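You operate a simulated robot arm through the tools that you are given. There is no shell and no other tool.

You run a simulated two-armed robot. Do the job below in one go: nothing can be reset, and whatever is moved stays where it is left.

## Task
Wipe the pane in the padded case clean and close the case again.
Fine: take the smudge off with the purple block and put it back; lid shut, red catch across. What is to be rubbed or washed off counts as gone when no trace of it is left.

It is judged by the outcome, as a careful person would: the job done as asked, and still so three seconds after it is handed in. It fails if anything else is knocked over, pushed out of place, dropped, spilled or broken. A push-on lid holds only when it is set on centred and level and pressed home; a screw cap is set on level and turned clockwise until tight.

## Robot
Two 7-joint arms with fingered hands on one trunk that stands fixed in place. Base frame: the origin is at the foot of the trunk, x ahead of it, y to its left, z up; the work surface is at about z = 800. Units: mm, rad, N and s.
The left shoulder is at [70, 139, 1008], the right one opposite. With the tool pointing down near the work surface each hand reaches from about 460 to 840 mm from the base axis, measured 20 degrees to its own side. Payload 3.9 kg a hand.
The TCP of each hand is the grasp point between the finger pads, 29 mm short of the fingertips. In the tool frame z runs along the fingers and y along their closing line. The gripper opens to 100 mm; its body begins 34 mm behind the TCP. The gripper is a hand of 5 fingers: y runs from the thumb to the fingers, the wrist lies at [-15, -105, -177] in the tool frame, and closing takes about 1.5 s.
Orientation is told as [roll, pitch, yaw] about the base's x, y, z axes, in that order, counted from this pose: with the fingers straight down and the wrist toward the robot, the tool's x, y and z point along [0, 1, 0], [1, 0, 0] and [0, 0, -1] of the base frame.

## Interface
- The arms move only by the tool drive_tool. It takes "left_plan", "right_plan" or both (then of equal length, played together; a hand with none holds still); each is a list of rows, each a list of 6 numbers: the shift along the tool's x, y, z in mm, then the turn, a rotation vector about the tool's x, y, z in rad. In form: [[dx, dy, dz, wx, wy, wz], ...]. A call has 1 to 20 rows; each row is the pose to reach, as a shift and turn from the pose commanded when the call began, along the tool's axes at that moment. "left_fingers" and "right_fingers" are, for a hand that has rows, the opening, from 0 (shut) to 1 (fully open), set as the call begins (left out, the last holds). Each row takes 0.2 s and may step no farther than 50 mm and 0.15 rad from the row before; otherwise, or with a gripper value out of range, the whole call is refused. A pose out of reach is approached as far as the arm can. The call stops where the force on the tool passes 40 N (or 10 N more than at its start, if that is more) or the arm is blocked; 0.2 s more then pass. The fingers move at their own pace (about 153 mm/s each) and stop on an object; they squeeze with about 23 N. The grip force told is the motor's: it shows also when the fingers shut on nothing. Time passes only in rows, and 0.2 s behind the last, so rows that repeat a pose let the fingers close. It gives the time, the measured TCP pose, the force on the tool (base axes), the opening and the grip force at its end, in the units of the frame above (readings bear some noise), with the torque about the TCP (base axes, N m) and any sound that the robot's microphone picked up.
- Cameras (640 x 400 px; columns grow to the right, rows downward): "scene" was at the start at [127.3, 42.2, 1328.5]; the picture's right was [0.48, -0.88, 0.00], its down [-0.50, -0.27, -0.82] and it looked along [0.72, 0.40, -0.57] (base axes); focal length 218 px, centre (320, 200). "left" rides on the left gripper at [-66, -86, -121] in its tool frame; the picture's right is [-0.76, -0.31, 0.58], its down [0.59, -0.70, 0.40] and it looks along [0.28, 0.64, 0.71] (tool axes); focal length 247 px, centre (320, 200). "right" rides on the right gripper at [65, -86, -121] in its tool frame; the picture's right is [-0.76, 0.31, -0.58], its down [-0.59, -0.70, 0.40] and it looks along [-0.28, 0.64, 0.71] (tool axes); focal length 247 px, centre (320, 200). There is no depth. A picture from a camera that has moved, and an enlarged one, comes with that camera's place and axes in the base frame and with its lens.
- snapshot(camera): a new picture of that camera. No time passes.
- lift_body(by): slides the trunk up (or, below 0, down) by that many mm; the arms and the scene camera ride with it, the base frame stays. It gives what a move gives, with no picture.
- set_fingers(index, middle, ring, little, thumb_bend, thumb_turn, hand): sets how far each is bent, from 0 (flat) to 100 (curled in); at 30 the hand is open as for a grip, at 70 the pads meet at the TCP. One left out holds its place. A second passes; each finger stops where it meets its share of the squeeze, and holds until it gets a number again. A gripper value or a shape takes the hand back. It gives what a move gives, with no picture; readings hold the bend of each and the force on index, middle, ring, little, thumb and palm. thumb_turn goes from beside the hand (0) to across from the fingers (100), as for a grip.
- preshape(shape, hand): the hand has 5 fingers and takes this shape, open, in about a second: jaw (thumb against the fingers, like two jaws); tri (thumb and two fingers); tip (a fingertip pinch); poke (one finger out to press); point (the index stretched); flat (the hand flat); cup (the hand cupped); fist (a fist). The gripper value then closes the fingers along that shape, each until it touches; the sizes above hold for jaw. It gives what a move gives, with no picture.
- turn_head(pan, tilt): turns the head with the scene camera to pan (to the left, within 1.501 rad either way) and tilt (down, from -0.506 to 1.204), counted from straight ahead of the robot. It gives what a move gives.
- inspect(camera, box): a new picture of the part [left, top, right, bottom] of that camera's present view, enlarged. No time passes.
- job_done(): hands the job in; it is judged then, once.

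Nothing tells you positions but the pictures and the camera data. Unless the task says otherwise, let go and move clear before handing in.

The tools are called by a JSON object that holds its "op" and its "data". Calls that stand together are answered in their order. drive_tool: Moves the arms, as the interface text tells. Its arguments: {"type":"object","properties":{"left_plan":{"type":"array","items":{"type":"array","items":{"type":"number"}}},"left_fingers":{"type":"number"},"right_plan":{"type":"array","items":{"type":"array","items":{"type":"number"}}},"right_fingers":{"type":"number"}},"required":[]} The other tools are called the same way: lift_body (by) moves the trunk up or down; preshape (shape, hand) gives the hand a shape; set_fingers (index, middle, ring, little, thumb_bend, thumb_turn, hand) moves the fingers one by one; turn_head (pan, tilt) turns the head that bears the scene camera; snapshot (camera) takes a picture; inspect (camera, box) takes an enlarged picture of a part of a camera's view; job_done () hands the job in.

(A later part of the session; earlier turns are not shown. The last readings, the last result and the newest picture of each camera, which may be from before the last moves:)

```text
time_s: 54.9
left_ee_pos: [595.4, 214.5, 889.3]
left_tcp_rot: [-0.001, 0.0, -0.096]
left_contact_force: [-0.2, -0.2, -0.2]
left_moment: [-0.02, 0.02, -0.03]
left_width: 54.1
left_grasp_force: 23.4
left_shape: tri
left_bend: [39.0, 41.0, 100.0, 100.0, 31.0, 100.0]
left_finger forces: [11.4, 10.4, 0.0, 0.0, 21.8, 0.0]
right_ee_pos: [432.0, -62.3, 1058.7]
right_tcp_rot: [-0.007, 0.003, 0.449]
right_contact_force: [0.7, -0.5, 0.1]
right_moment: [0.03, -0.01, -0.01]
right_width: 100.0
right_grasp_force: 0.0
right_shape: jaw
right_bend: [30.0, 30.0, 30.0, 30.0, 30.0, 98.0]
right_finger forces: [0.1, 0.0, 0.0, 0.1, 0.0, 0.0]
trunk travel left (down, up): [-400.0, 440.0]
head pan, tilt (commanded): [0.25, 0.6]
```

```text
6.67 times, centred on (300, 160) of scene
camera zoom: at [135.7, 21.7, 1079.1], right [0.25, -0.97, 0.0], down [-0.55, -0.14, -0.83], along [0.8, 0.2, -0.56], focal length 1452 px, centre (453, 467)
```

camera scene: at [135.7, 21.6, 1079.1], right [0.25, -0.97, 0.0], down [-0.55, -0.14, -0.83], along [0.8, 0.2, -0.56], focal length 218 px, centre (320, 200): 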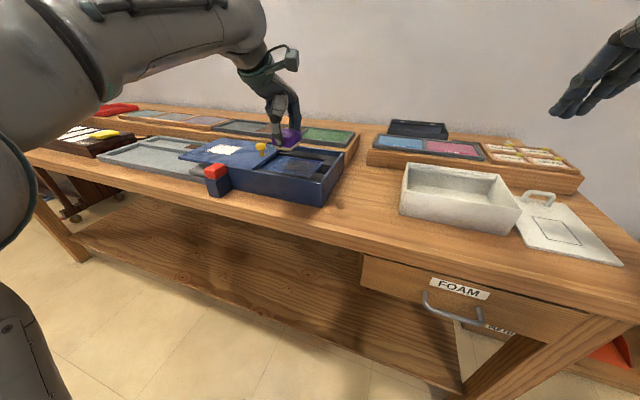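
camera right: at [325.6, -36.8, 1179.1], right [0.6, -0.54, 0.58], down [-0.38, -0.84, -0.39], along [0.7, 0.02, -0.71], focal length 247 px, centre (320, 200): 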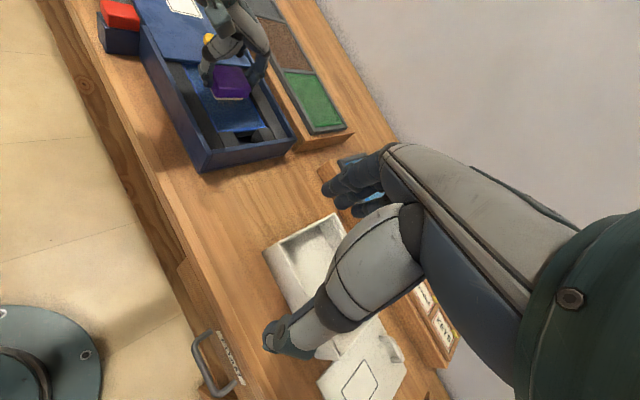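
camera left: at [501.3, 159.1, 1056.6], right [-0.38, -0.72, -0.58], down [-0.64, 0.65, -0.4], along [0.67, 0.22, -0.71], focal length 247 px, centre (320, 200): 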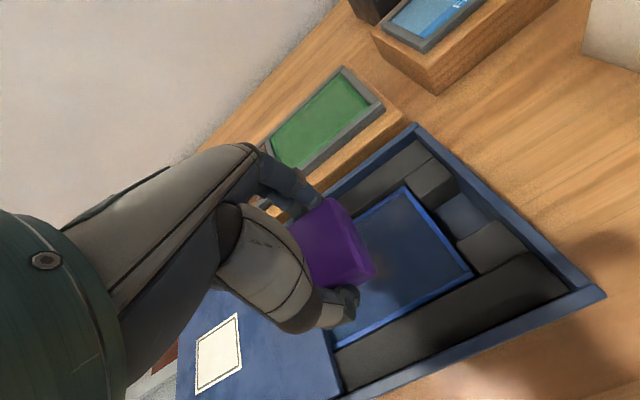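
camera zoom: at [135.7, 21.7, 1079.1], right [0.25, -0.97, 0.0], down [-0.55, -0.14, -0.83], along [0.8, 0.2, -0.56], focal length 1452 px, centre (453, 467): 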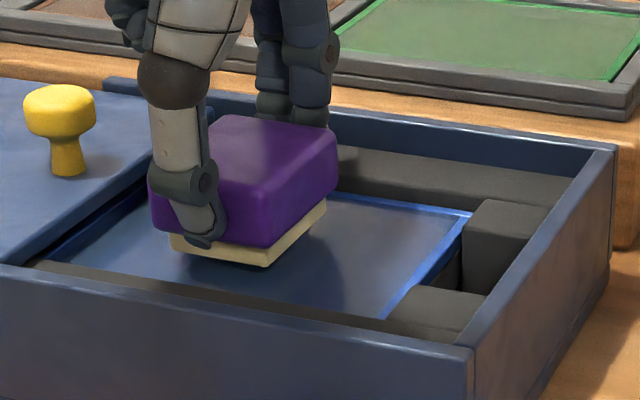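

The pad's shadow is almost meeting it. I'll continue gently, checking the force.

{"op": "drive_tool", "data": {"left_plan": [[0, 0, 1, 0, 0, 0], [0, 0, 2, 0, 0, 0]]}}

{"op": "inspect", "data": {"camera": "scene", "box": [260, 130, 340, 190]}}

```text
time_s: 55.5
left_ee_pos: [593.8, 214.0, 887.5]
left_tcp_rot: [0.0, 0.0, -0.096]
left_contact_force: [-0.4, 0.0, -1.2]
left_moment: [-0.01, -0.02, 0.0]
left_width: 53.8
left_grasp_force: 22.8
left_shape: tri
left_bend: [39.0, 41.0, 100.0, 100.0, 31.0, 100.0]
left_finger forces: [11.4, 10.3, 0.0, 0.1, 21.7, 0.0]
right_ee_pos: [431.4, -61.0, 1059.2]
right_tcp_rot: [-0.006, 0.002, 0.449]
right_contact_force: [-0.1, -0.1, -0.1]
right_moment: [-0.02, -0.03, -0.01]
right_width: 99.6
right_grasp_force: 0.0
right_shape: jaw
right_bend: [30.0, 30.0, 30.0, 30.0, 30.0, 98.0]
right_finger forces: [0.0, 0.1, 0.0, 0.0, 0.0, 0.0]
trunk travel left (down, up): [-400.0, 440.0]
head pan, tilt (commanded): [0.25, 0.6]
```

```text
6.67 times, centred on (300, 160) of scene
camera zoom: at [135.7, 21.7, 1079.1], right [0.25, -0.97, 0.0], down [-0.55, -0.14, -0.83], along [0.8, 0.2, -0.57], focal length 1452 px, centre (453, 467)
```

zoom: 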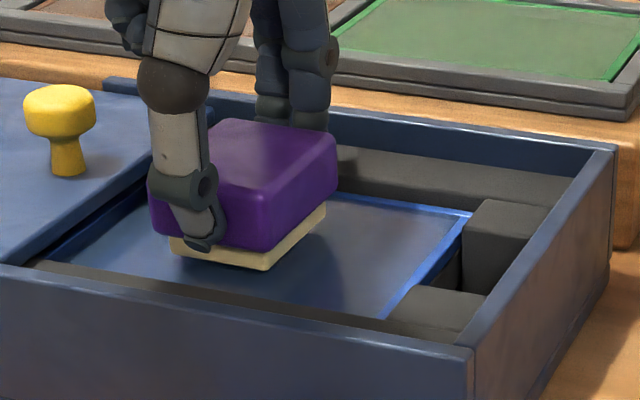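

Nearly touching. Two more millimetres.

{"op": "drive_tool", "data": {"left_plan": [[0, 0, 1, 0, 0, 0], [0, 0, 2, 0, 0, 0]]}}

{"op": "inspect", "data": {"camera": "scene", "box": [260, 130, 340, 190]}}

```text
time_s: 56.1
left_ee_pos: [593.9, 216.4, 885.0]
left_tcp_rot: [-0.001, 0.001, -0.097]
left_contact_force: [-0.6, -0.1, -1.1]
left_moment: [0.02, 0.0, 0.02]
left_width: 54.0
left_grasp_force: 22.7
left_shape: tri
left_bend: [39.0, 41.0, 100.0, 100.0, 31.0, 100.0]
left_finger forces: [11.3, 10.4, 0.0, 0.0, 21.8, 0.1]
right_ee_pos: [430.8, -60.8, 1058.4]
right_tcp_rot: [-0.006, 0.003, 0.447]
right_contact_force: [0.5, -0.2, -0.4]
right_moment: [0.02, -0.01, -0.01]
right_width: 100.1
right_grasp_force: 0.1
right_shape: jaw
right_bend: [30.0, 30.0, 30.0, 30.0, 30.0, 98.0]
right_finger forces: [0.0, 0.0, 0.0, 0.0, 0.0, 0.1]
trunk travel left (down, up): [-400.0, 440.0]
head pan, tilt (commanded): [0.25, 0.6]
```

```text
6.67 times, centred on (300, 160) of scene
camera zoom: at [135.8, 21.6, 1079.1], right [0.25, -0.97, 0.0], down [-0.55, -0.14, -0.82], along [0.8, 0.2, -0.57], focal length 1452 px, centre (453, 467)
```

zoom: 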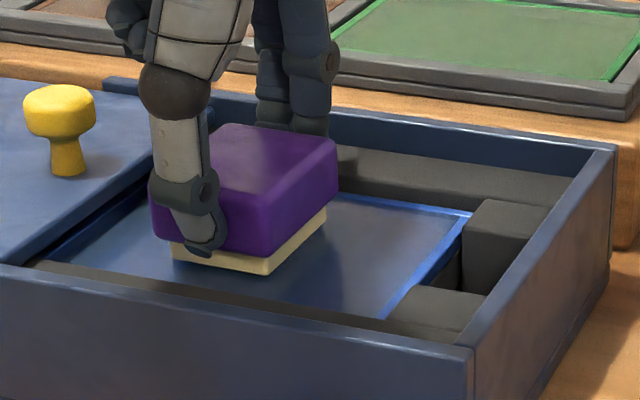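

Still no contact force. One millimetre at a time now.

{"op": "drive_tool", "data": {"left_plan": [[0, 0, 1, 0, 0, 0]]}}

{"op": "drive_tool", "data": {"left_plan": [[0, 0, 1, 0, 0, 0]]}}

{"op": "inspect", "data": {"camera": "scene", "box": [260, 130, 340, 190]}}

```text
time_s: 56.5
left_ee_pos: [593.4, 215.2, 884.6]
left_tcp_rot: [0.0, -0.003, -0.097]
left_contact_force: [-0.7, -0.1, 0.8]
left_moment: [0.01, 0.06, -0.03]
left_width: 53.9
left_grasp_force: 23.1
left_shape: tri
left_bend: [39.0, 41.0, 100.0, 100.0, 31.0, 100.0]
left_finger forces: [11.8, 10.5, 0.0, 0.0, 22.1, 0.0]
right_ee_pos: [430.8, -60.5, 1059.4]
right_tcp_rot: [-0.007, 0.003, 0.449]
right_contact_force: [0.2, -0.4, -0.5]
right_moment: [0.0, -0.01, -0.01]
right_width: 99.9
right_grasp_force: 0.1
right_shape: jaw
right_bend: [30.0, 30.0, 30.0, 30.0, 30.0, 98.0]
right_finger forces: [0.0, 0.0, 0.0, 0.1, 0.1, 0.0]
trunk travel left (down, up): [-400.0, 440.0]
head pan, tilt (commanded): [0.25, 0.6]
```

```text
time_s: 56.9
left_ee_pos: [594.1, 214.9, 884.0]
left_tcp_rot: [0.0, 0.0, -0.095]
left_contact_force: [1.0, -0.2, 2.7]
left_moment: [-0.03, 0.05, -0.02]
left_width: 54.0
left_grasp_force: 22.4
left_shape: tri
left_bend: [39.0, 41.0, 100.0, 100.0, 31.0, 100.0]
left_finger forces: [12.2, 10.9, 0.0, 0.0, 22.3, 0.1]
right_ee_pos: [430.6, -60.5, 1058.4]
right_tcp_rot: [-0.007, 0.003, 0.449]
right_contact_force: [-0.3, 0.2, 0.1]
right_moment: [0.0, 0.04, 0.0]
right_width: 99.7
right_grasp_force: 0.0
right_shape: jaw
right_bend: [30.0, 30.0, 30.0, 30.0, 30.0, 98.0]
right_finger forces: [0.0, 0.1, 0.0, 0.1, 0.0, 0.0]
trunk travel left (down, up): [-400.0, 440.0]
head pan, tilt (commanded): [0.25, 0.6]
```

```text
6.67 times, centred on (300, 160) of scene
camera zoom: at [135.5, 21.5, 1079.2], right [0.25, -0.97, 0.0], down [-0.55, -0.14, -0.83], along [0.8, 0.2, -0.56], focal length 1452 px, centre (453, 467)
```

zoom: 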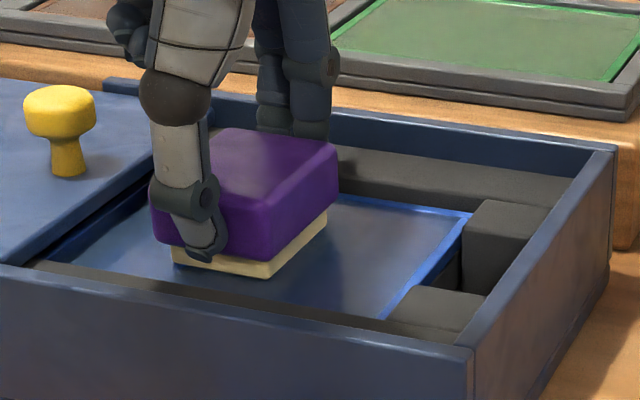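

Contact is made at about 3 N. I'll press 1 mm more and rub gently over the smudge in overlapping strokes.

{"op": "drive_tool", "data": {"left_plan": [[0, 0, 1, 0, 0, 0], [7, 0, 1, 0, 0, 0], [14, 0, 1, 0, 0, 0], [18, 3, 1, 0, 0, 0], [10, 5, 1, 0, 0, 0], [2, 6, 1, 0, 0, 0], [-6, 6, 1, 0, 0, 0], [-14, 5, 1, 0, 0, 0], [-20, 2, 1, 0, 0, 0], [-14, -4, 1, 0, 0, 0], [-6, -7, 1, 0, 0, 0], [2, -8, 1, 0, 0, 0], [10, -8, 1, 0, 0, 0], [18, -5, 1, 0, 0, 0], [10, 0, 1, 0, 0, 0], [2, 0, 1, 0, 0, 0], [-6, 0, 1, 0, 0, 0], [-14, 0, 1, 0, 0, 0], [-8, 0, 1, 0, 0, 0], [0, 0, 1, 0, 0, 0]]}}

{"op": "inspect", "data": {"camera": "scene", "box": [260, 130, 340, 190]}}

{"op": "inspect", "data": {"camera": "right", "box": [130, 10, 310, 180]}}

```text
time_s: 61.1
left_ee_pos: [593.2, 214.2, 883.7]
left_tcp_rot: [-0.001, -0.002, -0.096]
left_contact_force: [0.0, -2.1, 6.9]
left_moment: [-0.06, 0.18, 0.02]
left_width: 53.7
left_grasp_force: 22.8
left_shape: tri
left_bend: [39.0, 41.0, 100.0, 100.0, 31.0, 99.0]
left_finger forces: [13.4, 10.4, 0.0, 0.0, 23.5, 0.0]
right_ee_pos: [430.4, -61.5, 1059.2]
right_tcp_rot: [-0.006, 0.001, 0.448]
right_contact_force: [-0.1, 0.1, 0.0]
right_moment: [0.03, 0.02, 0.0]
right_width: 99.9
right_grasp_force: 0.0
right_shape: jaw
right_bend: [30.0, 30.0, 30.0, 30.0, 30.0, 98.0]
right_finger forces: [0.0, 0.0, 0.1, 0.1, 0.0, 0.0]
trunk travel left (down, up): [-400.0, 440.0]
head pan, tilt (commanded): [0.25, 0.6]
```

```text
6.67 times, centred on (300, 160) of scene
camera zoom: at [134.8, 21.1, 1079.2], right [0.25, -0.97, 0.0], down [-0.55, -0.14, -0.83], along [0.8, 0.2, -0.56], focal length 1452 px, centre (453, 467)
```

zoom: 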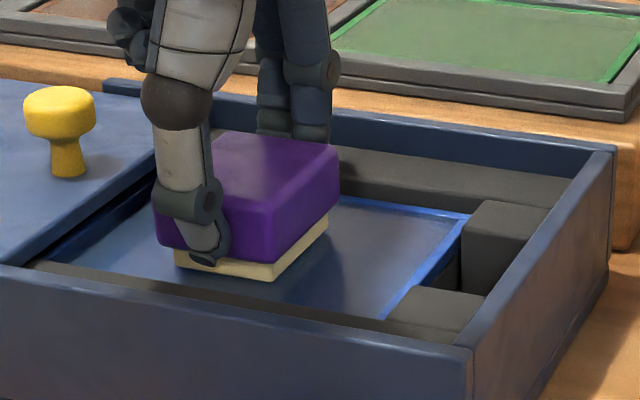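

```text
2.35 times, centred on (220, 95) of right
camera zoom: at [324.7, -38.9, 1179.3], right [0.6, -0.55, 0.58], down [-0.38, -0.84, -0.39], along [0.7, 0.02, -0.71], focal length 581 px, centre (555, 447)
```

zoom: 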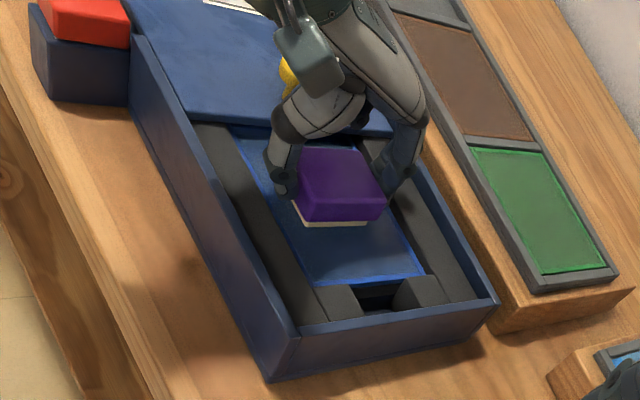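

The pressure is about 7 N and everything stays in place. I'll do a second rubbing pass, a bit wider.

{"op": "drive_tool", "data": {"left_plan": [[7, 4, 0, 0, 0, 0], [14, 7, 0, 0, 0, 0], [20, 9, 0, 0, 0, 0], [12, 10, 0, 0, 0, 0], [4, 10, 0, 0, 0, 0], [-4, 10, 0, 0, 0, 0], [-12, 10, 0, 0, 0, 0], [-20, 8, 0, 0, 0, 0], [-24, 2, 0, 0, 0, 0], [-22, -6, 0, 0, 0, 0], [-15, -10, 0, 0, 0, 0], [-7, -11, 0, 0, 0, 0], [1, -11, 0, 0, 0, 0], [9, -11, 0, 0, 0, 0], [17, -9, 0, 0, 0, 0], [21, -3, 0, 0, 0, 0], [14, 0, 0, 0, 0, 0], [7, 2, 0, 0, 0, 0], [0, 2, 0, 0, 0, 0], [-8, 0, 0, 0, 0, 0]]}}

{"op": "drive_tool", "data": {"left_plan": [[8, 0, 0, 0, 0, 0], [16, 0, 0, 0, 0, 0], [22, 0, 0, 0, 0, 0], [14, 0, 0, 0, 0, 0], [6, 0, 0, 0, 0, 0], [-2, 0, 0, 0, 0, 0], [-10, 0, 0, 0, 0, 0], [-2, 5, 0, 0, 0, 0], [6, 6, 0, 0, 0, 0], [14, 6, 0, 0, 0, 0], [22, 6, 0, 0, 0, 0], [14, -6, 0, 0, 0, 0], [6, -6, 0, 0, 0, 0], [-2, -6, 0, 0, 0, 0], [-10, -6, 0, 0, 0, 0], [-2, 0, 0, 0, 0, 0], [8, 0, 0, 0, 0, 0], [8, 0, -5, 0, 0, 0], [8, 0, -20, 0, 0, 0], [8, 0, -45, 0, 0, 0]]}}

{"op": "inspect", "data": {"camera": "scene", "box": [250, 120, 350, 200]}}

{"op": "inspect", "data": {"camera": "right", "box": [130, 10, 310, 180]}}

{"op": "inspect", "data": {"camera": "left", "box": [220, 100, 520, 340]}}

```text
time_s: 65.3
left_ee_pos: [591.8, 207.5, 881.0]
left_tcp_rot: [0.001, -0.002, -0.095]
left_contact_force: [0.9, 1.8, 7.0]
left_moment: [0.03, 0.04, -0.02]
left_width: 54.0
left_grasp_force: 23.1
left_shape: tri
left_bend: [39.0, 40.0, 100.0, 100.0, 31.0, 100.0]
left_finger forces: [12.4, 12.7, 0.1, 0.0, 24.7, 0.0]
right_ee_pos: [430.1, -61.8, 1059.1]
right_tcp_rot: [-0.006, -0.001, 0.449]
right_contact_force: [-1.1, -0.1, 0.3]
right_moment: [0.04, -0.03, -0.02]
right_width: 99.7
right_grasp_force: 0.0
right_shape: jaw
right_bend: [30.0, 30.0, 30.0, 30.0, 30.0, 98.0]
right_finger forces: [0.1, 0.0, 0.0, 0.1, 0.1, 0.0]
trunk travel left (down, up): [-400.0, 440.0]
head pan, tilt (commanded): [0.25, 0.6]
```

```text
time_s: 69.5
left_ee_pos: [593.4, 213.9, 928.1]
left_tcp_rot: [0.003, 0.003, -0.096]
left_contact_force: [0.8, -0.9, -0.7]
left_moment: [-0.01, 0.0, 0.01]
left_width: 53.6
left_grasp_force: 22.7
left_shape: tri
left_bend: [39.0, 40.0, 100.0, 100.0, 31.0, 100.0]
left_finger forces: [12.2, 10.7, 0.0, 0.0, 22.9, 0.0]
right_ee_pos: [431.1, -61.0, 1059.5]
right_tcp_rot: [-0.006, 0.002, 0.448]
right_contact_force: [0.4, 0.4, 0.1]
right_moment: [-0.02, -0.01, 0.01]
right_width: 99.6
right_grasp_force: 0.0
right_shape: jaw
right_bend: [30.0, 30.0, 30.0, 30.0, 30.0, 98.0]
right_finger forces: [0.0, 0.0, 0.0, 0.0, 0.0, 0.1]
trunk travel left (down, up): [-400.0, 440.0]
head pan, tilt (commanded): [0.25, 0.6]
```

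```text
5.00 times, centred on (300, 160) of scene
camera zoom: at [135.6, 21.4, 1079.1], right [0.25, -0.97, 0.0], down [-0.55, -0.14, -0.83], along [0.8, 0.2, -0.56], focal length 1089 px, centre (420, 400)
```

zoom: 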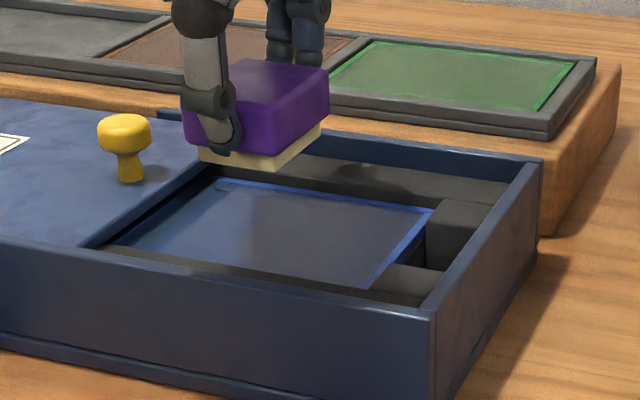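

```text
2.35 times, centred on (220, 95) of right
camera zoom: at [325.6, -38.6, 1179.0], right [0.6, -0.55, 0.58], down [-0.38, -0.84, -0.39], along [0.7, 0.02, -0.71], focal length 581 px, centre (555, 447)
```

zoom: 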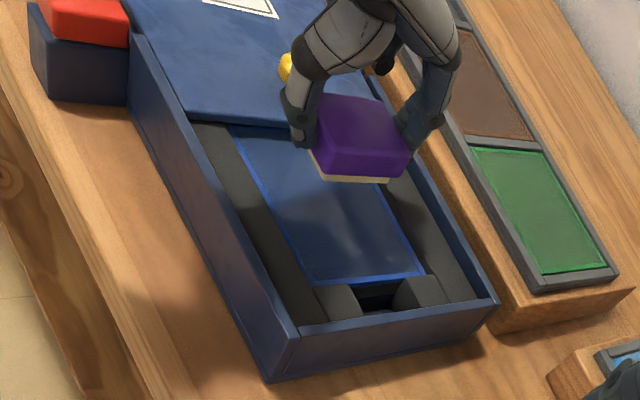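

```text
1.67 times, centred on (370, 220) of left
camera zoom: at [501.6, 158.8, 1048.4], right [-0.38, -0.72, -0.58], down [-0.64, 0.65, -0.4], along [0.67, 0.22, -0.71], focal length 412 px, centre (237, 167)
```

zoom: 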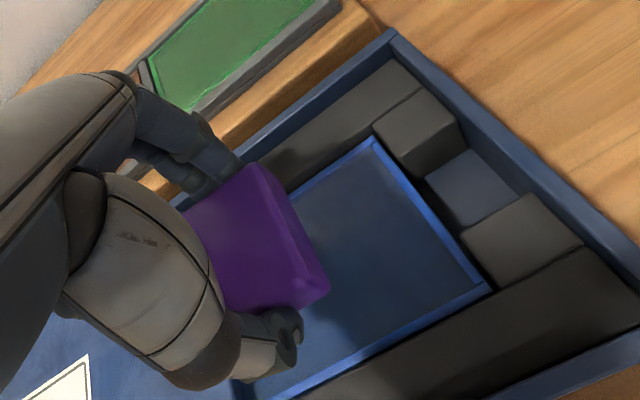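

I can't judge the glass with the hand over it. I'll raise the block and move it right, out of the line of sight, and look again.

{"op": "drive_tool", "data": {"left_plan": [[0, 0, -20, 0, 0, 0], [-40, 4, -30, 0, 0, 0], [-80, 8, -30, 0, 0, 0], [-120, 12, -30, 0, 0, 0], [-160, 16, -30, 0, 0, 0], [-195, 19, -20, 0, 0, 0]]}}

{"op": "inspect", "data": {"camera": "right", "box": [150, 10, 310, 170]}}

{"op": "inspect", "data": {"camera": "scene", "box": [250, 120, 350, 200]}}

{"op": "inspect", "data": {"camera": "left", "box": [120, 240, 400, 400]}}

```text
time_s: 70.9
left_ee_pos: [594.0, 22.8, 947.1]
left_tcp_rot: [0.0, -0.001, -0.088]
left_contact_force: [6.8, 30.0, 4.5]
left_moment: [-4.43, 1.56, -2.73]
left_width: 53.6
left_grasp_force: 22.5
left_shape: tri
left_bend: [39.0, 40.0, 100.0, 100.0, 31.0, 100.0]
left_finger forces: [12.0, 10.7, 0.1, 0.1, 22.7, 0.1]
right_ee_pos: [432.2, -64.7, 1057.8]
right_tcp_rot: [-0.007, 0.003, 0.44]
right_contact_force: [-6.9, -31.3, -6.0]
right_moment: [0.56, 0.15, -1.56]
right_width: 99.6
right_grasp_force: 0.0
right_shape: jaw
right_bend: [30.0, 38.0, 30.0, 30.0, 30.0, 98.0]
right_finger forces: [0.0, 0.0, 0.2, 0.0, 0.1, 0.0]
trunk travel left (down, up): [-400.0, 440.0]
head pan, tilt (commanded): [0.25, 0.6]
```

```text
2.50 times, centred on (230, 90) of right
camera zoom: at [327.8, -42.0, 1178.7], right [0.6, -0.55, 0.58], down [-0.38, -0.84, -0.39], along [0.7, 0.01, -0.71], focal length 617 px, centre (545, 475)
```

zoom: 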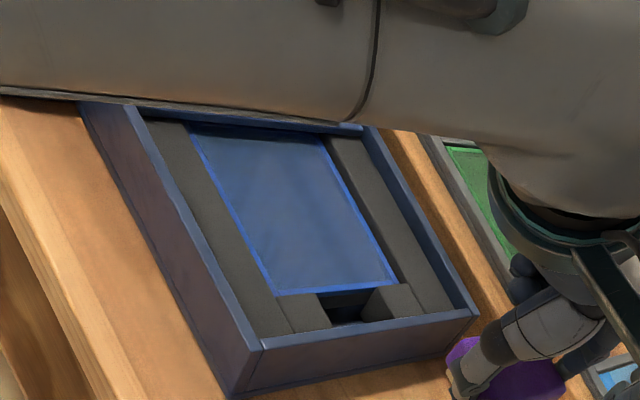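

```text
5.00 times, centred on (300, 160) of scene
camera zoom: at [136.0, 21.1, 1079.1], right [0.25, -0.97, 0.0], down [-0.55, -0.14, -0.82], along [0.8, 0.2, -0.57], focal length 1089 px, centre (420, 400)
```

zoom: 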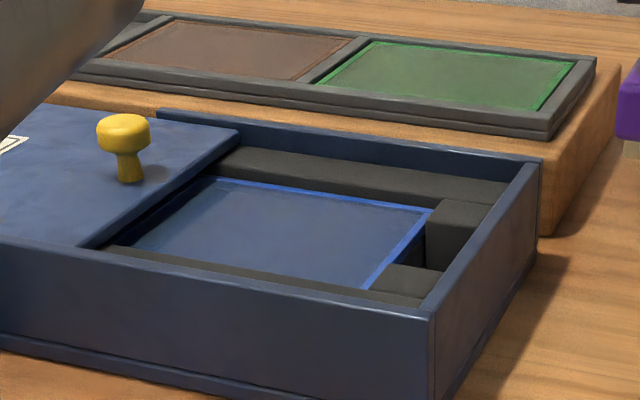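

```text
2.29 times, centred on (260, 320) of left
camera zoom: at [502.0, -33.7, 1068.7], right [-0.37, -0.73, -0.58], down [-0.65, 0.65, -0.4], along [0.67, 0.22, -0.71], focal length 564 px, centre (457, -74)
```

zoom: 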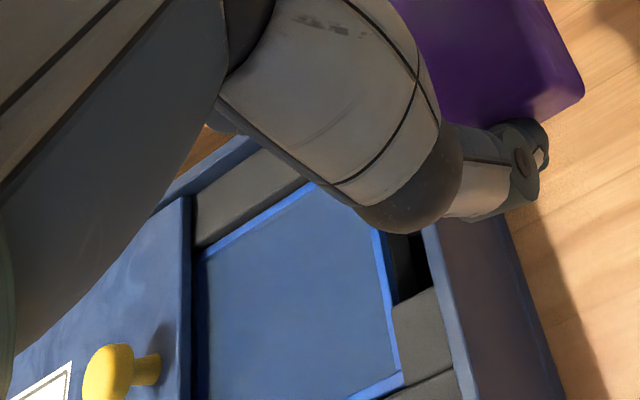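

The pane now looks clean, but the left wrist has just brushed the parked right hand (30 N between the arms). I'll move the right hand away to the right at once, then inspect the glass closely.

{"op": "drive_tool", "data": {"right_plan": [[-25, -5, 0, 0, 0, 0], [-60, -12, 0, 0, 0, 0], [-100, -20, 0, 0, 0, 0], [-140, -28, 0, 0, 0, 0], [-170, -34, 0, 0, 0, 0]]}}

{"op": "inspect", "data": {"camera": "left", "box": [180, 320, 320, 400]}}

{"op": "inspect", "data": {"camera": "scene", "box": [265, 145, 345, 195]}}

{"op": "snapshot", "data": {"camera": "scene"}}

```text
time_s: 72.1
left_ee_pos: [593.3, 19.1, 945.9]
left_tcp_rot: [0.002, 0.001, -0.095]
left_contact_force: [1.3, -0.3, -1.0]
left_moment: [0.0, -0.01, 0.03]
left_width: 53.4
left_grasp_force: 23.0
left_shape: tri
left_bend: [39.0, 40.0, 100.0, 100.0, 31.0, 100.0]
left_finger forces: [12.1, 10.7, 0.1, 0.0, 22.8, 0.0]
right_ee_pos: [474.3, -230.6, 1059.9]
right_tcp_rot: [-0.005, 0.003, 0.447]
right_contact_force: [0.2, 0.7, -0.6]
right_moment: [0.01, 0.01, 0.01]
right_width: 99.9
right_grasp_force: 0.1
right_shape: jaw
right_bend: [30.0, 30.0, 30.0, 30.0, 30.0, 98.0]
right_finger forces: [0.0, 0.1, 0.0, 0.0, 0.0, 0.0]
trunk travel left (down, up): [-400.0, 440.0]
head pan, tilt (commanded): [0.25, 0.6]
```

```text
4.57 times, centred on (250, 360) of left
camera zoom: at [500.6, -36.7, 1067.5], right [-0.38, -0.72, -0.58], down [-0.64, 0.65, -0.4], along [0.67, 0.22, -0.71], focal length 1129 px, centre (640, -531)
```

zoom: 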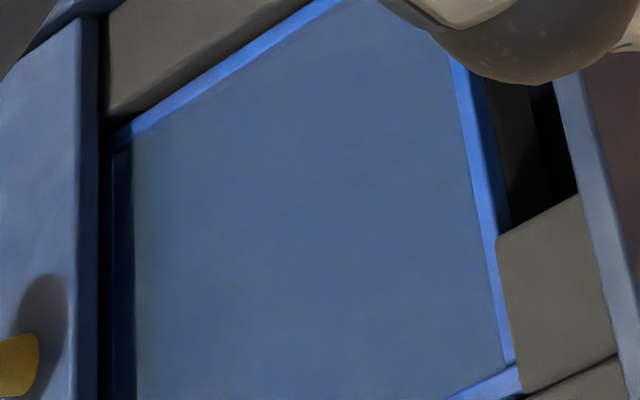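

```text
8.00 times, centred on (305, 170) of scene
camera zoom: at [135.8, 21.3, 1079.1], right [0.25, -0.97, 0.0], down [-0.55, -0.14, -0.83], along [0.8, 0.2, -0.56], focal length 1743 px, centre (440, 440)
```

zoom: 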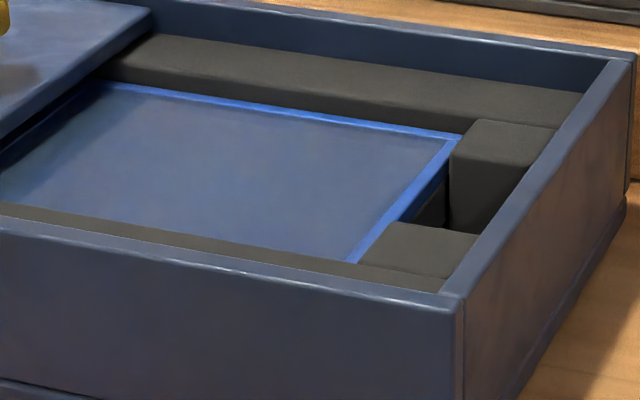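

```text
taken
camera scene: at [135.8, 21.3, 1079.1], right [0.25, -0.97, 0.0], down [-0.55, -0.14, -0.83], along [0.8, 0.2, -0.56], focal length 218 px, centre (320, 200)
```

scene: 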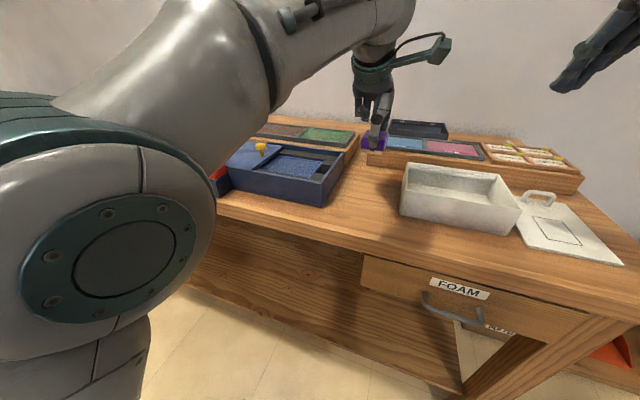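

The arms are apart again and the block is still firmly held. I'll double-check the glass from the right camera at high magnification.

{"op": "snapshot", "data": {"camera": "right"}}

{"op": "inspect", "data": {"camera": "left", "box": [160, 280, 330, 400]}}

```text
taken
camera right: at [369.3, -208.0, 1180.6], right [0.6, -0.55, 0.58], down [-0.38, -0.84, -0.39], along [0.7, 0.02, -0.71], focal length 247 px, centre (320, 200)
```

right: 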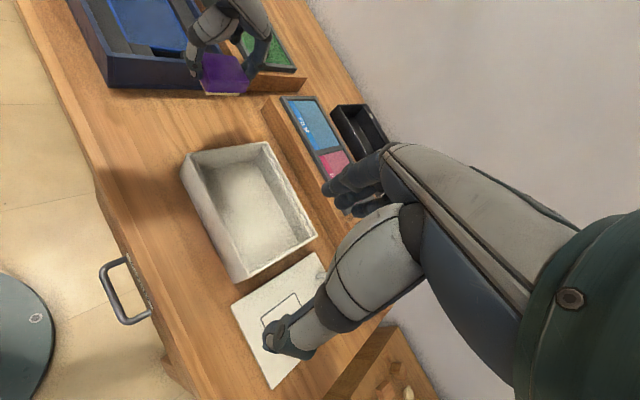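

```text
3.33 times, centred on (245, 340) of left
camera zoom: at [500.6, -36.7, 1067.5], right [-0.38, -0.72, -0.58], down [-0.64, 0.65, -0.4], along [0.67, 0.22, -0.71], focal length 823 px, centre (570, -267)
```

zoom: 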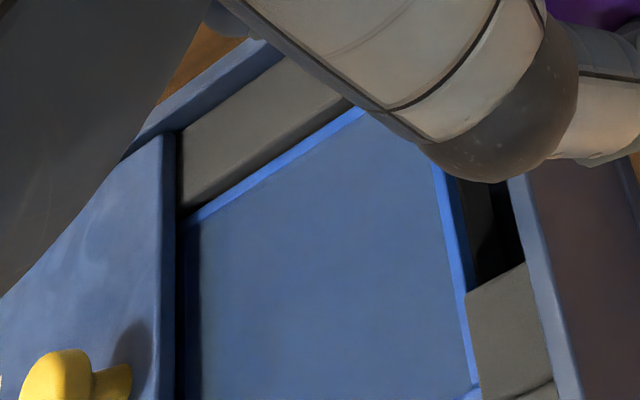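

The glass is uniformly blue with no trace of the smudge. Now I'll put the block back: align over its original spot and lower it most of the way.

{"op": "drive_tool", "data": {"left_plan": [[-4.4, 1.3, 15, 0, 0, 0], [-4.4, 1.3, 45, 0, 0, 0], [-4.4, 1.3, 75, 0, 0, 0], [-4.4, 1.3, 92, 0, 0, 0], [-4.4, 1.3, 97, 0, 0, 0]]}}

{"op": "inspect", "data": {"camera": "scene", "box": [330, 120, 430, 200]}}

{"op": "inspect", "data": {"camera": "right", "box": [140, 30, 300, 160]}}

```text
time_s: 73.3
left_ee_pos: [595.7, 16.3, 851.4]
left_tcp_rot: [0.003, -0.002, -0.096]
left_contact_force: [-0.2, 0.6, -1.2]
left_moment: [-0.01, 0.02, 0.02]
left_width: 53.6
left_grasp_force: 23.4
left_shape: tri
left_bend: [39.0, 40.0, 100.0, 100.0, 31.0, 100.0]
left_finger forces: [12.0, 10.6, 0.1, 0.1, 22.5, 0.0]
right_ee_pos: [474.1, -228.5, 1060.4]
right_tcp_rot: [-0.006, 0.002, 0.449]
right_contact_force: [-1.1, -0.2, 0.4]
right_moment: [0.01, 0.04, 0.04]
right_width: 99.9
right_grasp_force: 0.0
right_shape: jaw
right_bend: [30.0, 30.0, 30.0, 30.0, 30.0, 98.0]
right_finger forces: [0.0, 0.0, 0.0, 0.1, 0.0, 0.0]
trunk travel left (down, up): [-400.0, 440.0]
head pan, tilt (commanded): [0.25, 0.6]
```

```text
5.00 times, centred on (380, 160) of scene
camera zoom: at [135.7, 21.6, 1079.1], right [0.25, -0.97, 0.0], down [-0.55, -0.14, -0.83], along [0.8, 0.2, -0.56], focal length 1089 px, centre (20, 400)
```

zoom: 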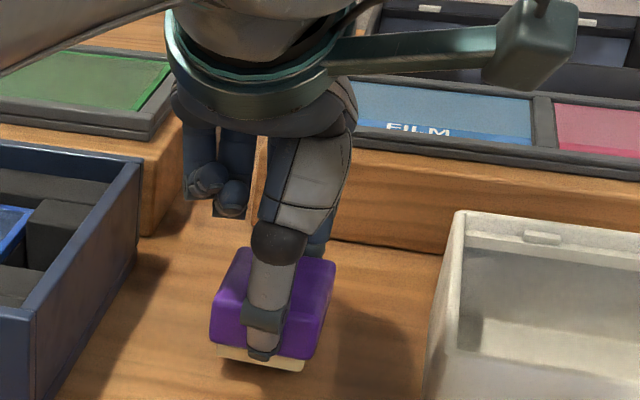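

```text
3.08 times, centred on (220, 95) of right
camera zoom: at [369.1, -207.1, 1180.8], right [0.6, -0.55, 0.58], down [-0.38, -0.84, -0.39], along [0.7, 0.02, -0.71], focal length 760 px, centre (628, 523)
```

zoom: 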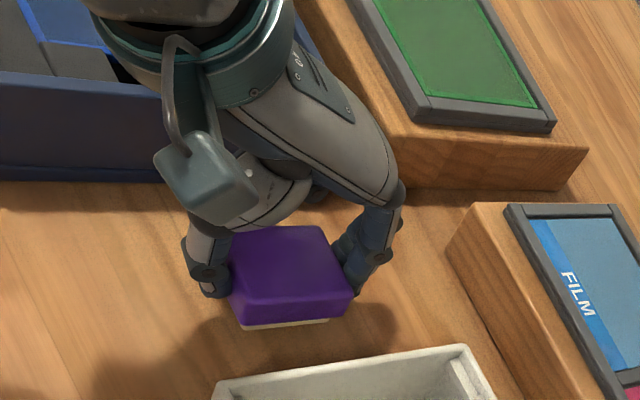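

About 9 mm left to the table. I'll lower gently to contact.

{"op": "drive_tool", "data": {"left_plan": [[-1, -1, 3, 0, 0, 0], [-1, -1, 6, 0, 0, 0], [-1, -1, 7.5, 0, 0, 0]]}}

{"op": "drive_tool", "data": {"left_plan": [[0, 0, 1, 0, 0, 0]]}}

{"op": "inspect", "data": {"camera": "scene", "box": [330, 140, 410, 200]}}

```text
time_s: 74.1
left_ee_pos: [593.8, 14.0, 843.8]
left_tcp_rot: [-0.001, -0.001, -0.095]
left_contact_force: [-0.7, -0.2, -0.6]
left_moment: [0.01, 0.0, 0.0]
left_width: 53.5
left_grasp_force: 22.7
left_shape: tri
left_bend: [39.0, 40.0, 100.0, 100.0, 31.0, 100.0]
left_finger forces: [12.1, 10.6, 0.0, 0.0, 22.7, 0.0]
right_ee_pos: [473.8, -229.6, 1060.7]
right_tcp_rot: [-0.008, 0.0, 0.45]
right_contact_force: [0.0, -0.6, -0.5]
right_moment: [0.01, 0.0, -0.01]
right_width: 100.1
right_grasp_force: 0.1
right_shape: jaw
right_bend: [30.0, 30.0, 30.0, 30.0, 30.0, 98.0]
right_finger forces: [0.0, 0.1, 0.0, 0.1, 0.1, 0.1]
trunk travel left (down, up): [-400.0, 440.0]
head pan, tilt (commanded): [0.25, 0.6]
```

```text
time_s: 74.5
left_ee_pos: [593.6, 14.0, 841.9]
left_tcp_rot: [0.002, 0.0, -0.097]
left_contact_force: [-0.3, 0.0, -1.2]
left_moment: [-0.01, 0.0, 0.01]
left_width: 53.8
left_grasp_force: 22.8
left_shape: tri
left_bend: [39.0, 40.0, 100.0, 100.0, 31.0, 100.0]
left_finger forces: [12.0, 10.6, 0.0, 0.0, 22.6, 0.1]
right_ee_pos: [475.0, -230.4, 1059.0]
right_tcp_rot: [-0.007, 0.003, 0.45]
right_contact_force: [-0.1, -0.9, 0.4]
right_moment: [0.01, 0.0, 0.01]
right_width: 100.1
right_grasp_force: 0.0
right_shape: jaw
right_bend: [30.0, 30.0, 30.0, 30.0, 30.0, 98.0]
right_finger forces: [0.0, 0.0, 0.1, 0.1, 0.0, 0.1]
trunk travel left (down, up): [-400.0, 440.0]
head pan, tilt (commanded): [0.25, 0.6]
```

```text
6.67 times, centred on (370, 170) of scene
camera zoom: at [135.7, 21.6, 1079.1], right [0.25, -0.97, 0.0], down [-0.55, -0.14, -0.83], along [0.8, 0.2, -0.56], focal length 1452 px, centre (-13, 400)
```

zoom: 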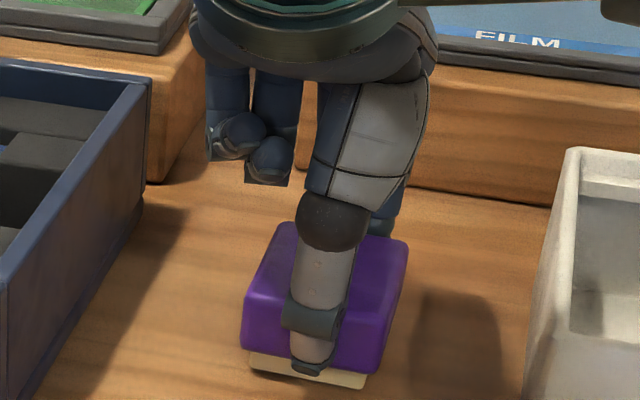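

Almost down; I'll continue in 1 mm steps until the table takes the block's weight.

{"op": "drive_tool", "data": {"left_plan": [[0, 0, 1, 0, 0, 0]]}}

{"op": "drive_tool", "data": {"left_plan": [[0, 0, 1, 0, 0, 0]]}}

{"op": "inspect", "data": {"camera": "scene", "box": [330, 140, 410, 200]}}

```text
time_s: 74.9
left_ee_pos: [592.8, 14.8, 841.6]
left_tcp_rot: [0.0, -0.002, -0.096]
left_contact_force: [0.3, 0.2, 1.0]
left_moment: [-0.03, 0.02, 0.0]
left_width: 53.9
left_grasp_force: 24.0
left_shape: tri
left_bend: [39.0, 40.0, 100.0, 100.0, 31.0, 100.0]
left_finger forces: [12.2, 10.7, 0.1, 0.0, 22.8, 0.0]
right_ee_pos: [473.9, -230.7, 1060.9]
right_tcp_rot: [-0.007, 0.001, 0.448]
right_contact_force: [0.5, -0.7, -0.2]
right_moment: [-0.03, 0.0, 0.0]
right_width: 100.0
right_grasp_force: 0.0
right_shape: jaw
right_bend: [30.0, 30.0, 30.0, 30.0, 30.0, 98.0]
right_finger forces: [0.0, 0.0, 0.1, 0.0, 0.0, 0.1]
trunk travel left (down, up): [-400.0, 440.0]
head pan, tilt (commanded): [0.25, 0.6]
```

```text
time_s: 75.3
left_ee_pos: [592.7, 14.7, 841.0]
left_tcp_rot: [0.0, -0.003, -0.096]
left_contact_force: [1.3, 0.3, 6.0]
left_moment: [0.0, 0.1, 0.03]
left_width: 53.8
left_grasp_force: 22.5
left_shape: tri
left_bend: [39.0, 40.0, 100.0, 100.0, 31.0, 100.0]
left_finger forces: [12.9, 11.2, 0.0, 0.1, 22.9, 0.0]
right_ee_pos: [475.3, -230.4, 1060.7]
right_tcp_rot: [-0.007, 0.001, 0.447]
right_contact_force: [-0.6, -0.5, -0.2]
right_moment: [-0.01, -0.03, 0.0]
right_width: 99.9
right_grasp_force: 0.0
right_shape: jaw
right_bend: [30.0, 30.0, 30.0, 30.0, 30.0, 98.0]
right_finger forces: [0.1, 0.0, 0.0, 0.1, 0.0, 0.0]
trunk travel left (down, up): [-400.0, 440.0]
head pan, tilt (commanded): [0.25, 0.6]
```

```text
6.67 times, centred on (370, 170) of scene
camera zoom: at [135.2, 21.6, 1079.2], right [0.25, -0.97, 0.0], down [-0.55, -0.14, -0.83], along [0.8, 0.2, -0.56], focal length 1452 px, centre (-13, 400)
```

zoom: 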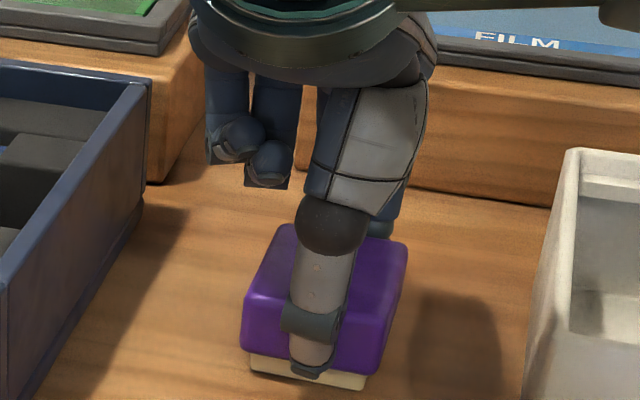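

The block rests on the table at its original place. I'll open the fingers and lift the hand straight up.

{"op": "drive_tool", "data": {"left_plan": [[0, 0, -1, 0, 0, 0], [0, 0, -1, 0, 0, 0], [0, 0, -1, 0, 0, 0], [0, 0, -1, 0, 0, 0]], "left_fingers": 1.0}}

{"op": "inspect", "data": {"camera": "right", "box": [140, 30, 300, 160]}}

{"op": "inspect", "data": {"camera": "left", "box": [240, 150, 480, 350]}}

```text
time_s: 76.3
left_ee_pos: [593.7, 14.3, 840.2]
left_tcp_rot: [-0.001, 0.0, -0.096]
left_contact_force: [0.8, 0.3, 1.2]
left_moment: [0.02, 0.0, 0.01]
left_width: 99.6
left_grasp_force: 0.1
left_shape: tri
left_bend: [30.0, 30.0, 99.0, 99.0, 30.0, 98.0]
left_finger forces: [0.1, 0.0, 0.1, 0.0, 0.0, 0.1]
right_ee_pos: [473.4, -229.8, 1060.9]
right_tcp_rot: [-0.007, 0.002, 0.449]
right_contact_force: [-0.7, 0.0, -0.7]
right_moment: [0.01, 0.01, 0.01]
right_width: 99.8
right_grasp_force: 0.0
right_shape: jaw
right_bend: [30.0, 30.0, 30.0, 30.0, 30.0, 98.0]
right_finger forces: [0.1, 0.1, 0.1, 0.1, 0.2, 0.0]
trunk travel left (down, up): [-400.0, 440.0]
head pan, tilt (commanded): [0.25, 0.6]
```

```text
3.08 times, centred on (220, 95) of right
camera zoom: at [369.0, -207.0, 1180.8], right [0.6, -0.55, 0.58], down [-0.38, -0.84, -0.39], along [0.7, 0.02, -0.71], focal length 760 px, centre (628, 523)
```

zoom: 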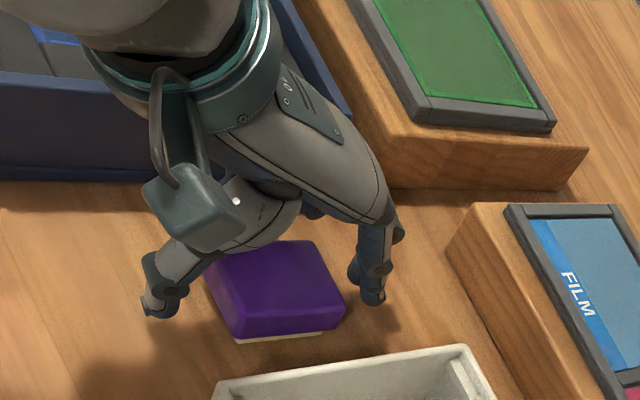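

```text
2.00 times, centred on (360, 250) of left
camera zoom: at [500.4, -41.7, 961.0], right [-0.38, -0.72, -0.58], down [-0.64, 0.65, -0.4], along [0.67, 0.22, -0.71], focal length 494 px, centre (240, 100)
```

zoom: 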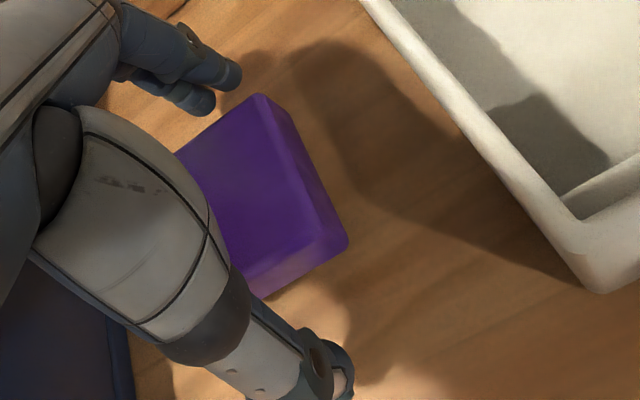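

The block stands free at its place. I'll lift away and swing the left hand to the left to look at the pane from that side.

{"op": "drive_tool", "data": {"left_plan": [[0, 0, -30, 0, 0, 0], [0, 0, -70, 0, 0, 0], [0, 0, -115, 0, 0, 0], [30, -5, -145, 0, 0, 0], [75, -15, -155, 0, 0, 0], [120, -25, -160, 0, 0, 0], [165, -35, -165, 0, 0, 0], [210, -45, -170, 0, 0, 0], [255, -55, -170, 0, 0, 0], [300, -65, -170, 0, 0, 0], [345, -77, -170, 0, 0, 0], [380, -87, -170, 0, 0, 0], [409, -94, -170, 0, 0, 0]]}}

{"op": "snapshot", "data": {"camera": "left"}}

{"op": "snapshot", "data": {"camera": "scene"}}

{"op": "snapshot", "data": {"camera": "right"}}

```text
time_s: 79.1
left_ee_pos: [539.6, 430.6, 1009.9]
left_tcp_rot: [0.0, 0.001, -0.096]
left_contact_force: [-0.1, 0.5, 0.1]
left_moment: [-0.01, 0.02, -0.03]
left_width: 99.8
left_grasp_force: 0.1
left_shape: tri
left_bend: [30.0, 30.0, 99.0, 99.0, 30.0, 98.0]
left_finger forces: [0.1, 0.0, 0.0, 0.1, 0.0, 0.0]
right_ee_pos: [474.4, -227.8, 1060.3]
right_tcp_rot: [-0.008, 0.001, 0.448]
right_contact_force: [-0.2, -0.7, -0.2]
right_moment: [-0.04, 0.02, -0.01]
right_width: 99.9
right_grasp_force: 0.1
right_shape: jaw
right_bend: [30.0, 30.0, 30.0, 30.0, 30.0, 98.0]
right_finger forces: [0.1, 0.0, 0.1, 0.0, 0.1, 0.1]
trunk travel left (down, up): [-400.0, 440.0]
head pan, tilt (commanded): [0.25, 0.6]
```

```text
taken
camera left: at [447.2, 375.6, 1131.3], right [-0.38, -0.72, -0.58], down [-0.64, 0.65, -0.4], along [0.67, 0.22, -0.71], focal length 247 px, centre (320, 200)
```

left: 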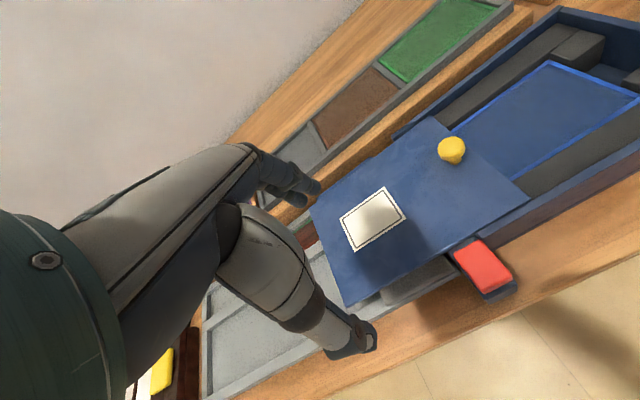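

```text
taken
camera scene: at [135.8, 22.3, 1079.0], right [0.25, -0.97, 0.0], down [-0.55, -0.14, -0.82], along [0.8, 0.2, -0.57], focal length 218 px, centre (320, 200)
```

scene: 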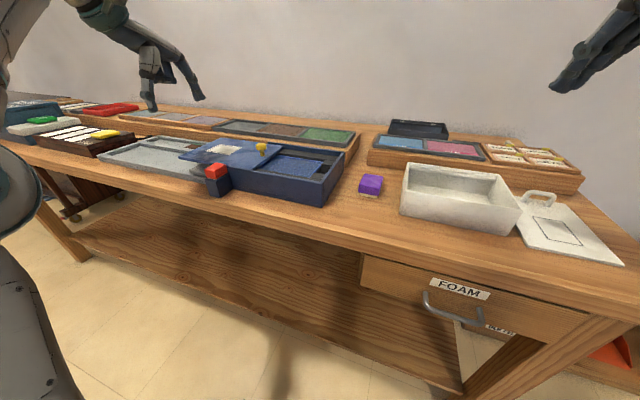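

```text
taken
camera right: at [369.3, -206.3, 1180.9], right [0.6, -0.54, 0.58], down [-0.38, -0.84, -0.39], along [0.7, 0.02, -0.71], focal length 247 px, centre (320, 200)
```

right: 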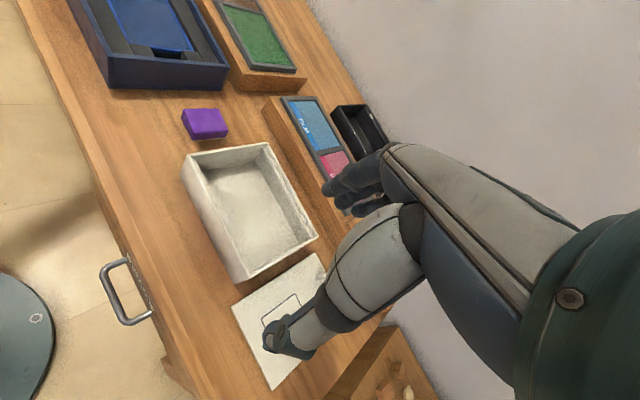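

{"op": "inspect", "data": {"camera": "left", "box": [430, 40, 640, 200]}}

{"op": "inspect", "data": {"camera": "right", "box": [70, 0, 250, 140]}}

{"op": "inspect", "data": {"camera": "scene", "box": [250, 140, 350, 200]}}

```text
2.50 times, centred on (535, 120) of left
camera zoom: at [447.2, 375.6, 1131.3], right [-0.38, -0.72, -0.58], down [-0.64, 0.65, -0.4], along [0.67, 0.22, -0.71], focal length 617 px, centre (-218, 400)
```

zoom: 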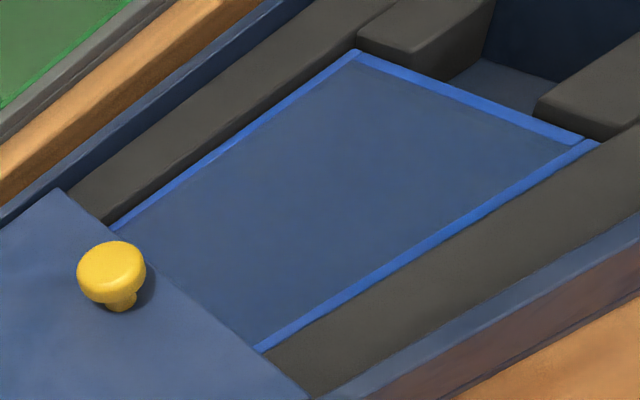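

```text
2.86 times, centred on (160, 70) of right
camera zoom: at [369.3, -206.3, 1180.9], right [0.6, -0.54, 0.58], down [-0.38, -0.84, -0.39], along [0.7, 0.02, -0.71], focal length 706 px, centre (777, 571)
```

zoom: 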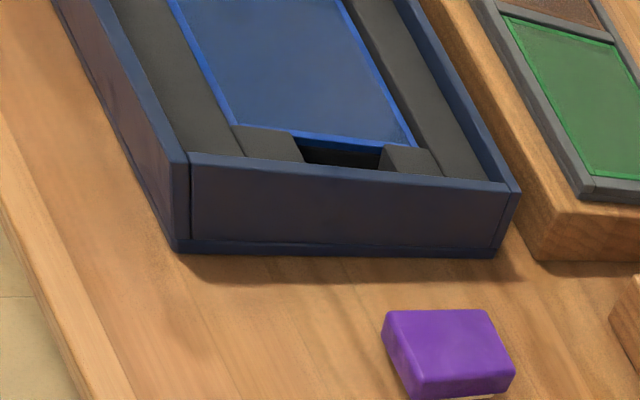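

```text
6.40 times, centred on (300, 170) of scene
camera zoom: at [135.8, 22.3, 1079.0], right [0.25, -0.97, 0.0], down [-0.55, -0.14, -0.82], along [0.8, 0.2, -0.57], focal length 1394 px, centre (448, 392)
```

zoom: 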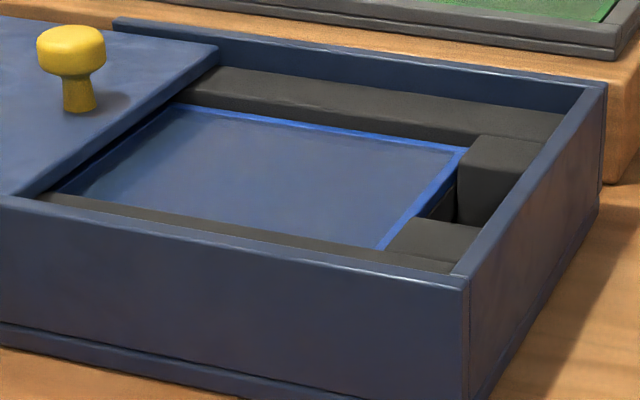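

All three views show clean glass and the block back in its place. Next I'll bring the left hand over the knob (about 605, 291) to slide the lid shut.

{"op": "drive_tool", "data": {"left_plan": [[-35, 20, 0, 0, 0, 0], [-70, 40, 5, 0, 0, 0], [-105, 60, 15, 0, 0, 0], [-134, 79, 30, 0, 0, 0]]}}

{"op": "snapshot", "data": {"camera": "left"}}

{"op": "inspect", "data": {"camera": "scene", "box": [180, 90, 340, 210]}}

```text
time_s: 80.1
left_ee_pos: [604.4, 290.2, 981.9]
left_tcp_rot: [0.002, 0.001, -0.098]
left_contact_force: [0.6, -0.2, -0.1]
left_moment: [-0.03, -0.02, 0.02]
left_width: 99.9
left_grasp_force: 0.0
left_shape: tri
left_bend: [30.0, 30.0, 99.0, 99.0, 30.0, 98.0]
left_finger forces: [0.1, 0.0, 0.1, 0.0, 0.0, 0.0]
right_ee_pos: [475.3, -229.9, 1060.5]
right_tcp_rot: [-0.005, 0.0, 0.447]
right_contact_force: [-0.4, -1.0, -0.4]
right_moment: [0.0, -0.02, -0.01]
right_width: 99.8
right_grasp_force: 0.1
right_shape: jaw
right_bend: [30.0, 30.0, 30.0, 30.0, 30.0, 98.0]
right_finger forces: [0.1, 0.0, 0.0, 0.1, 0.0, 0.1]
trunk travel left (down, up): [-400.0, 440.0]
head pan, tilt (commanded): [0.25, 0.6]
```

```text
taken
camera left: at [511.7, 234.5, 1102.7], right [-0.38, -0.72, -0.58], down [-0.64, 0.65, -0.4], along [0.67, 0.22, -0.71], focal length 247 px, centre (320, 200)
```

left: 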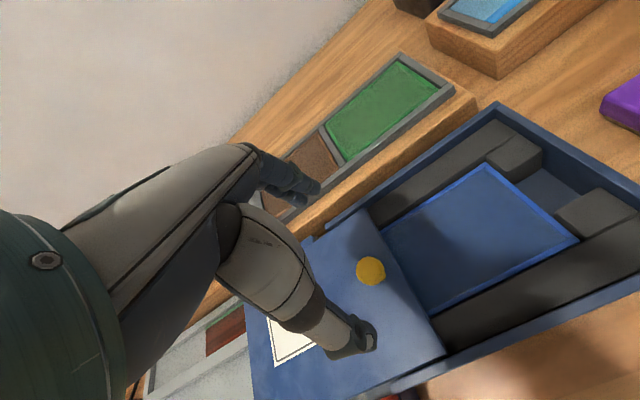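

```text
3.33 times, centred on (260, 150) of scene
camera zoom: at [136.1, 21.2, 1079.0], right [0.25, -0.97, 0.0], down [-0.55, -0.14, -0.82], along [0.8, 0.2, -0.57], focal length 726 px, centre (520, 367)
```

zoom: 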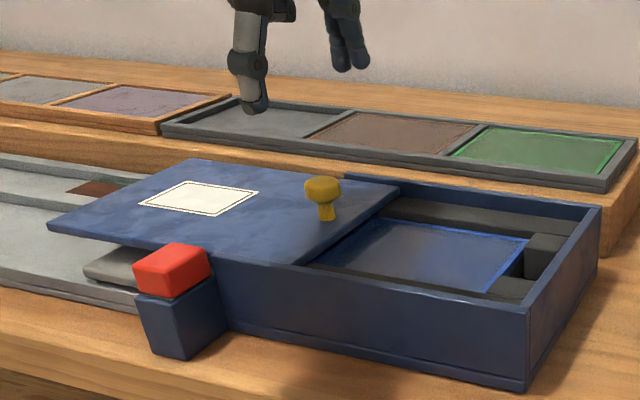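

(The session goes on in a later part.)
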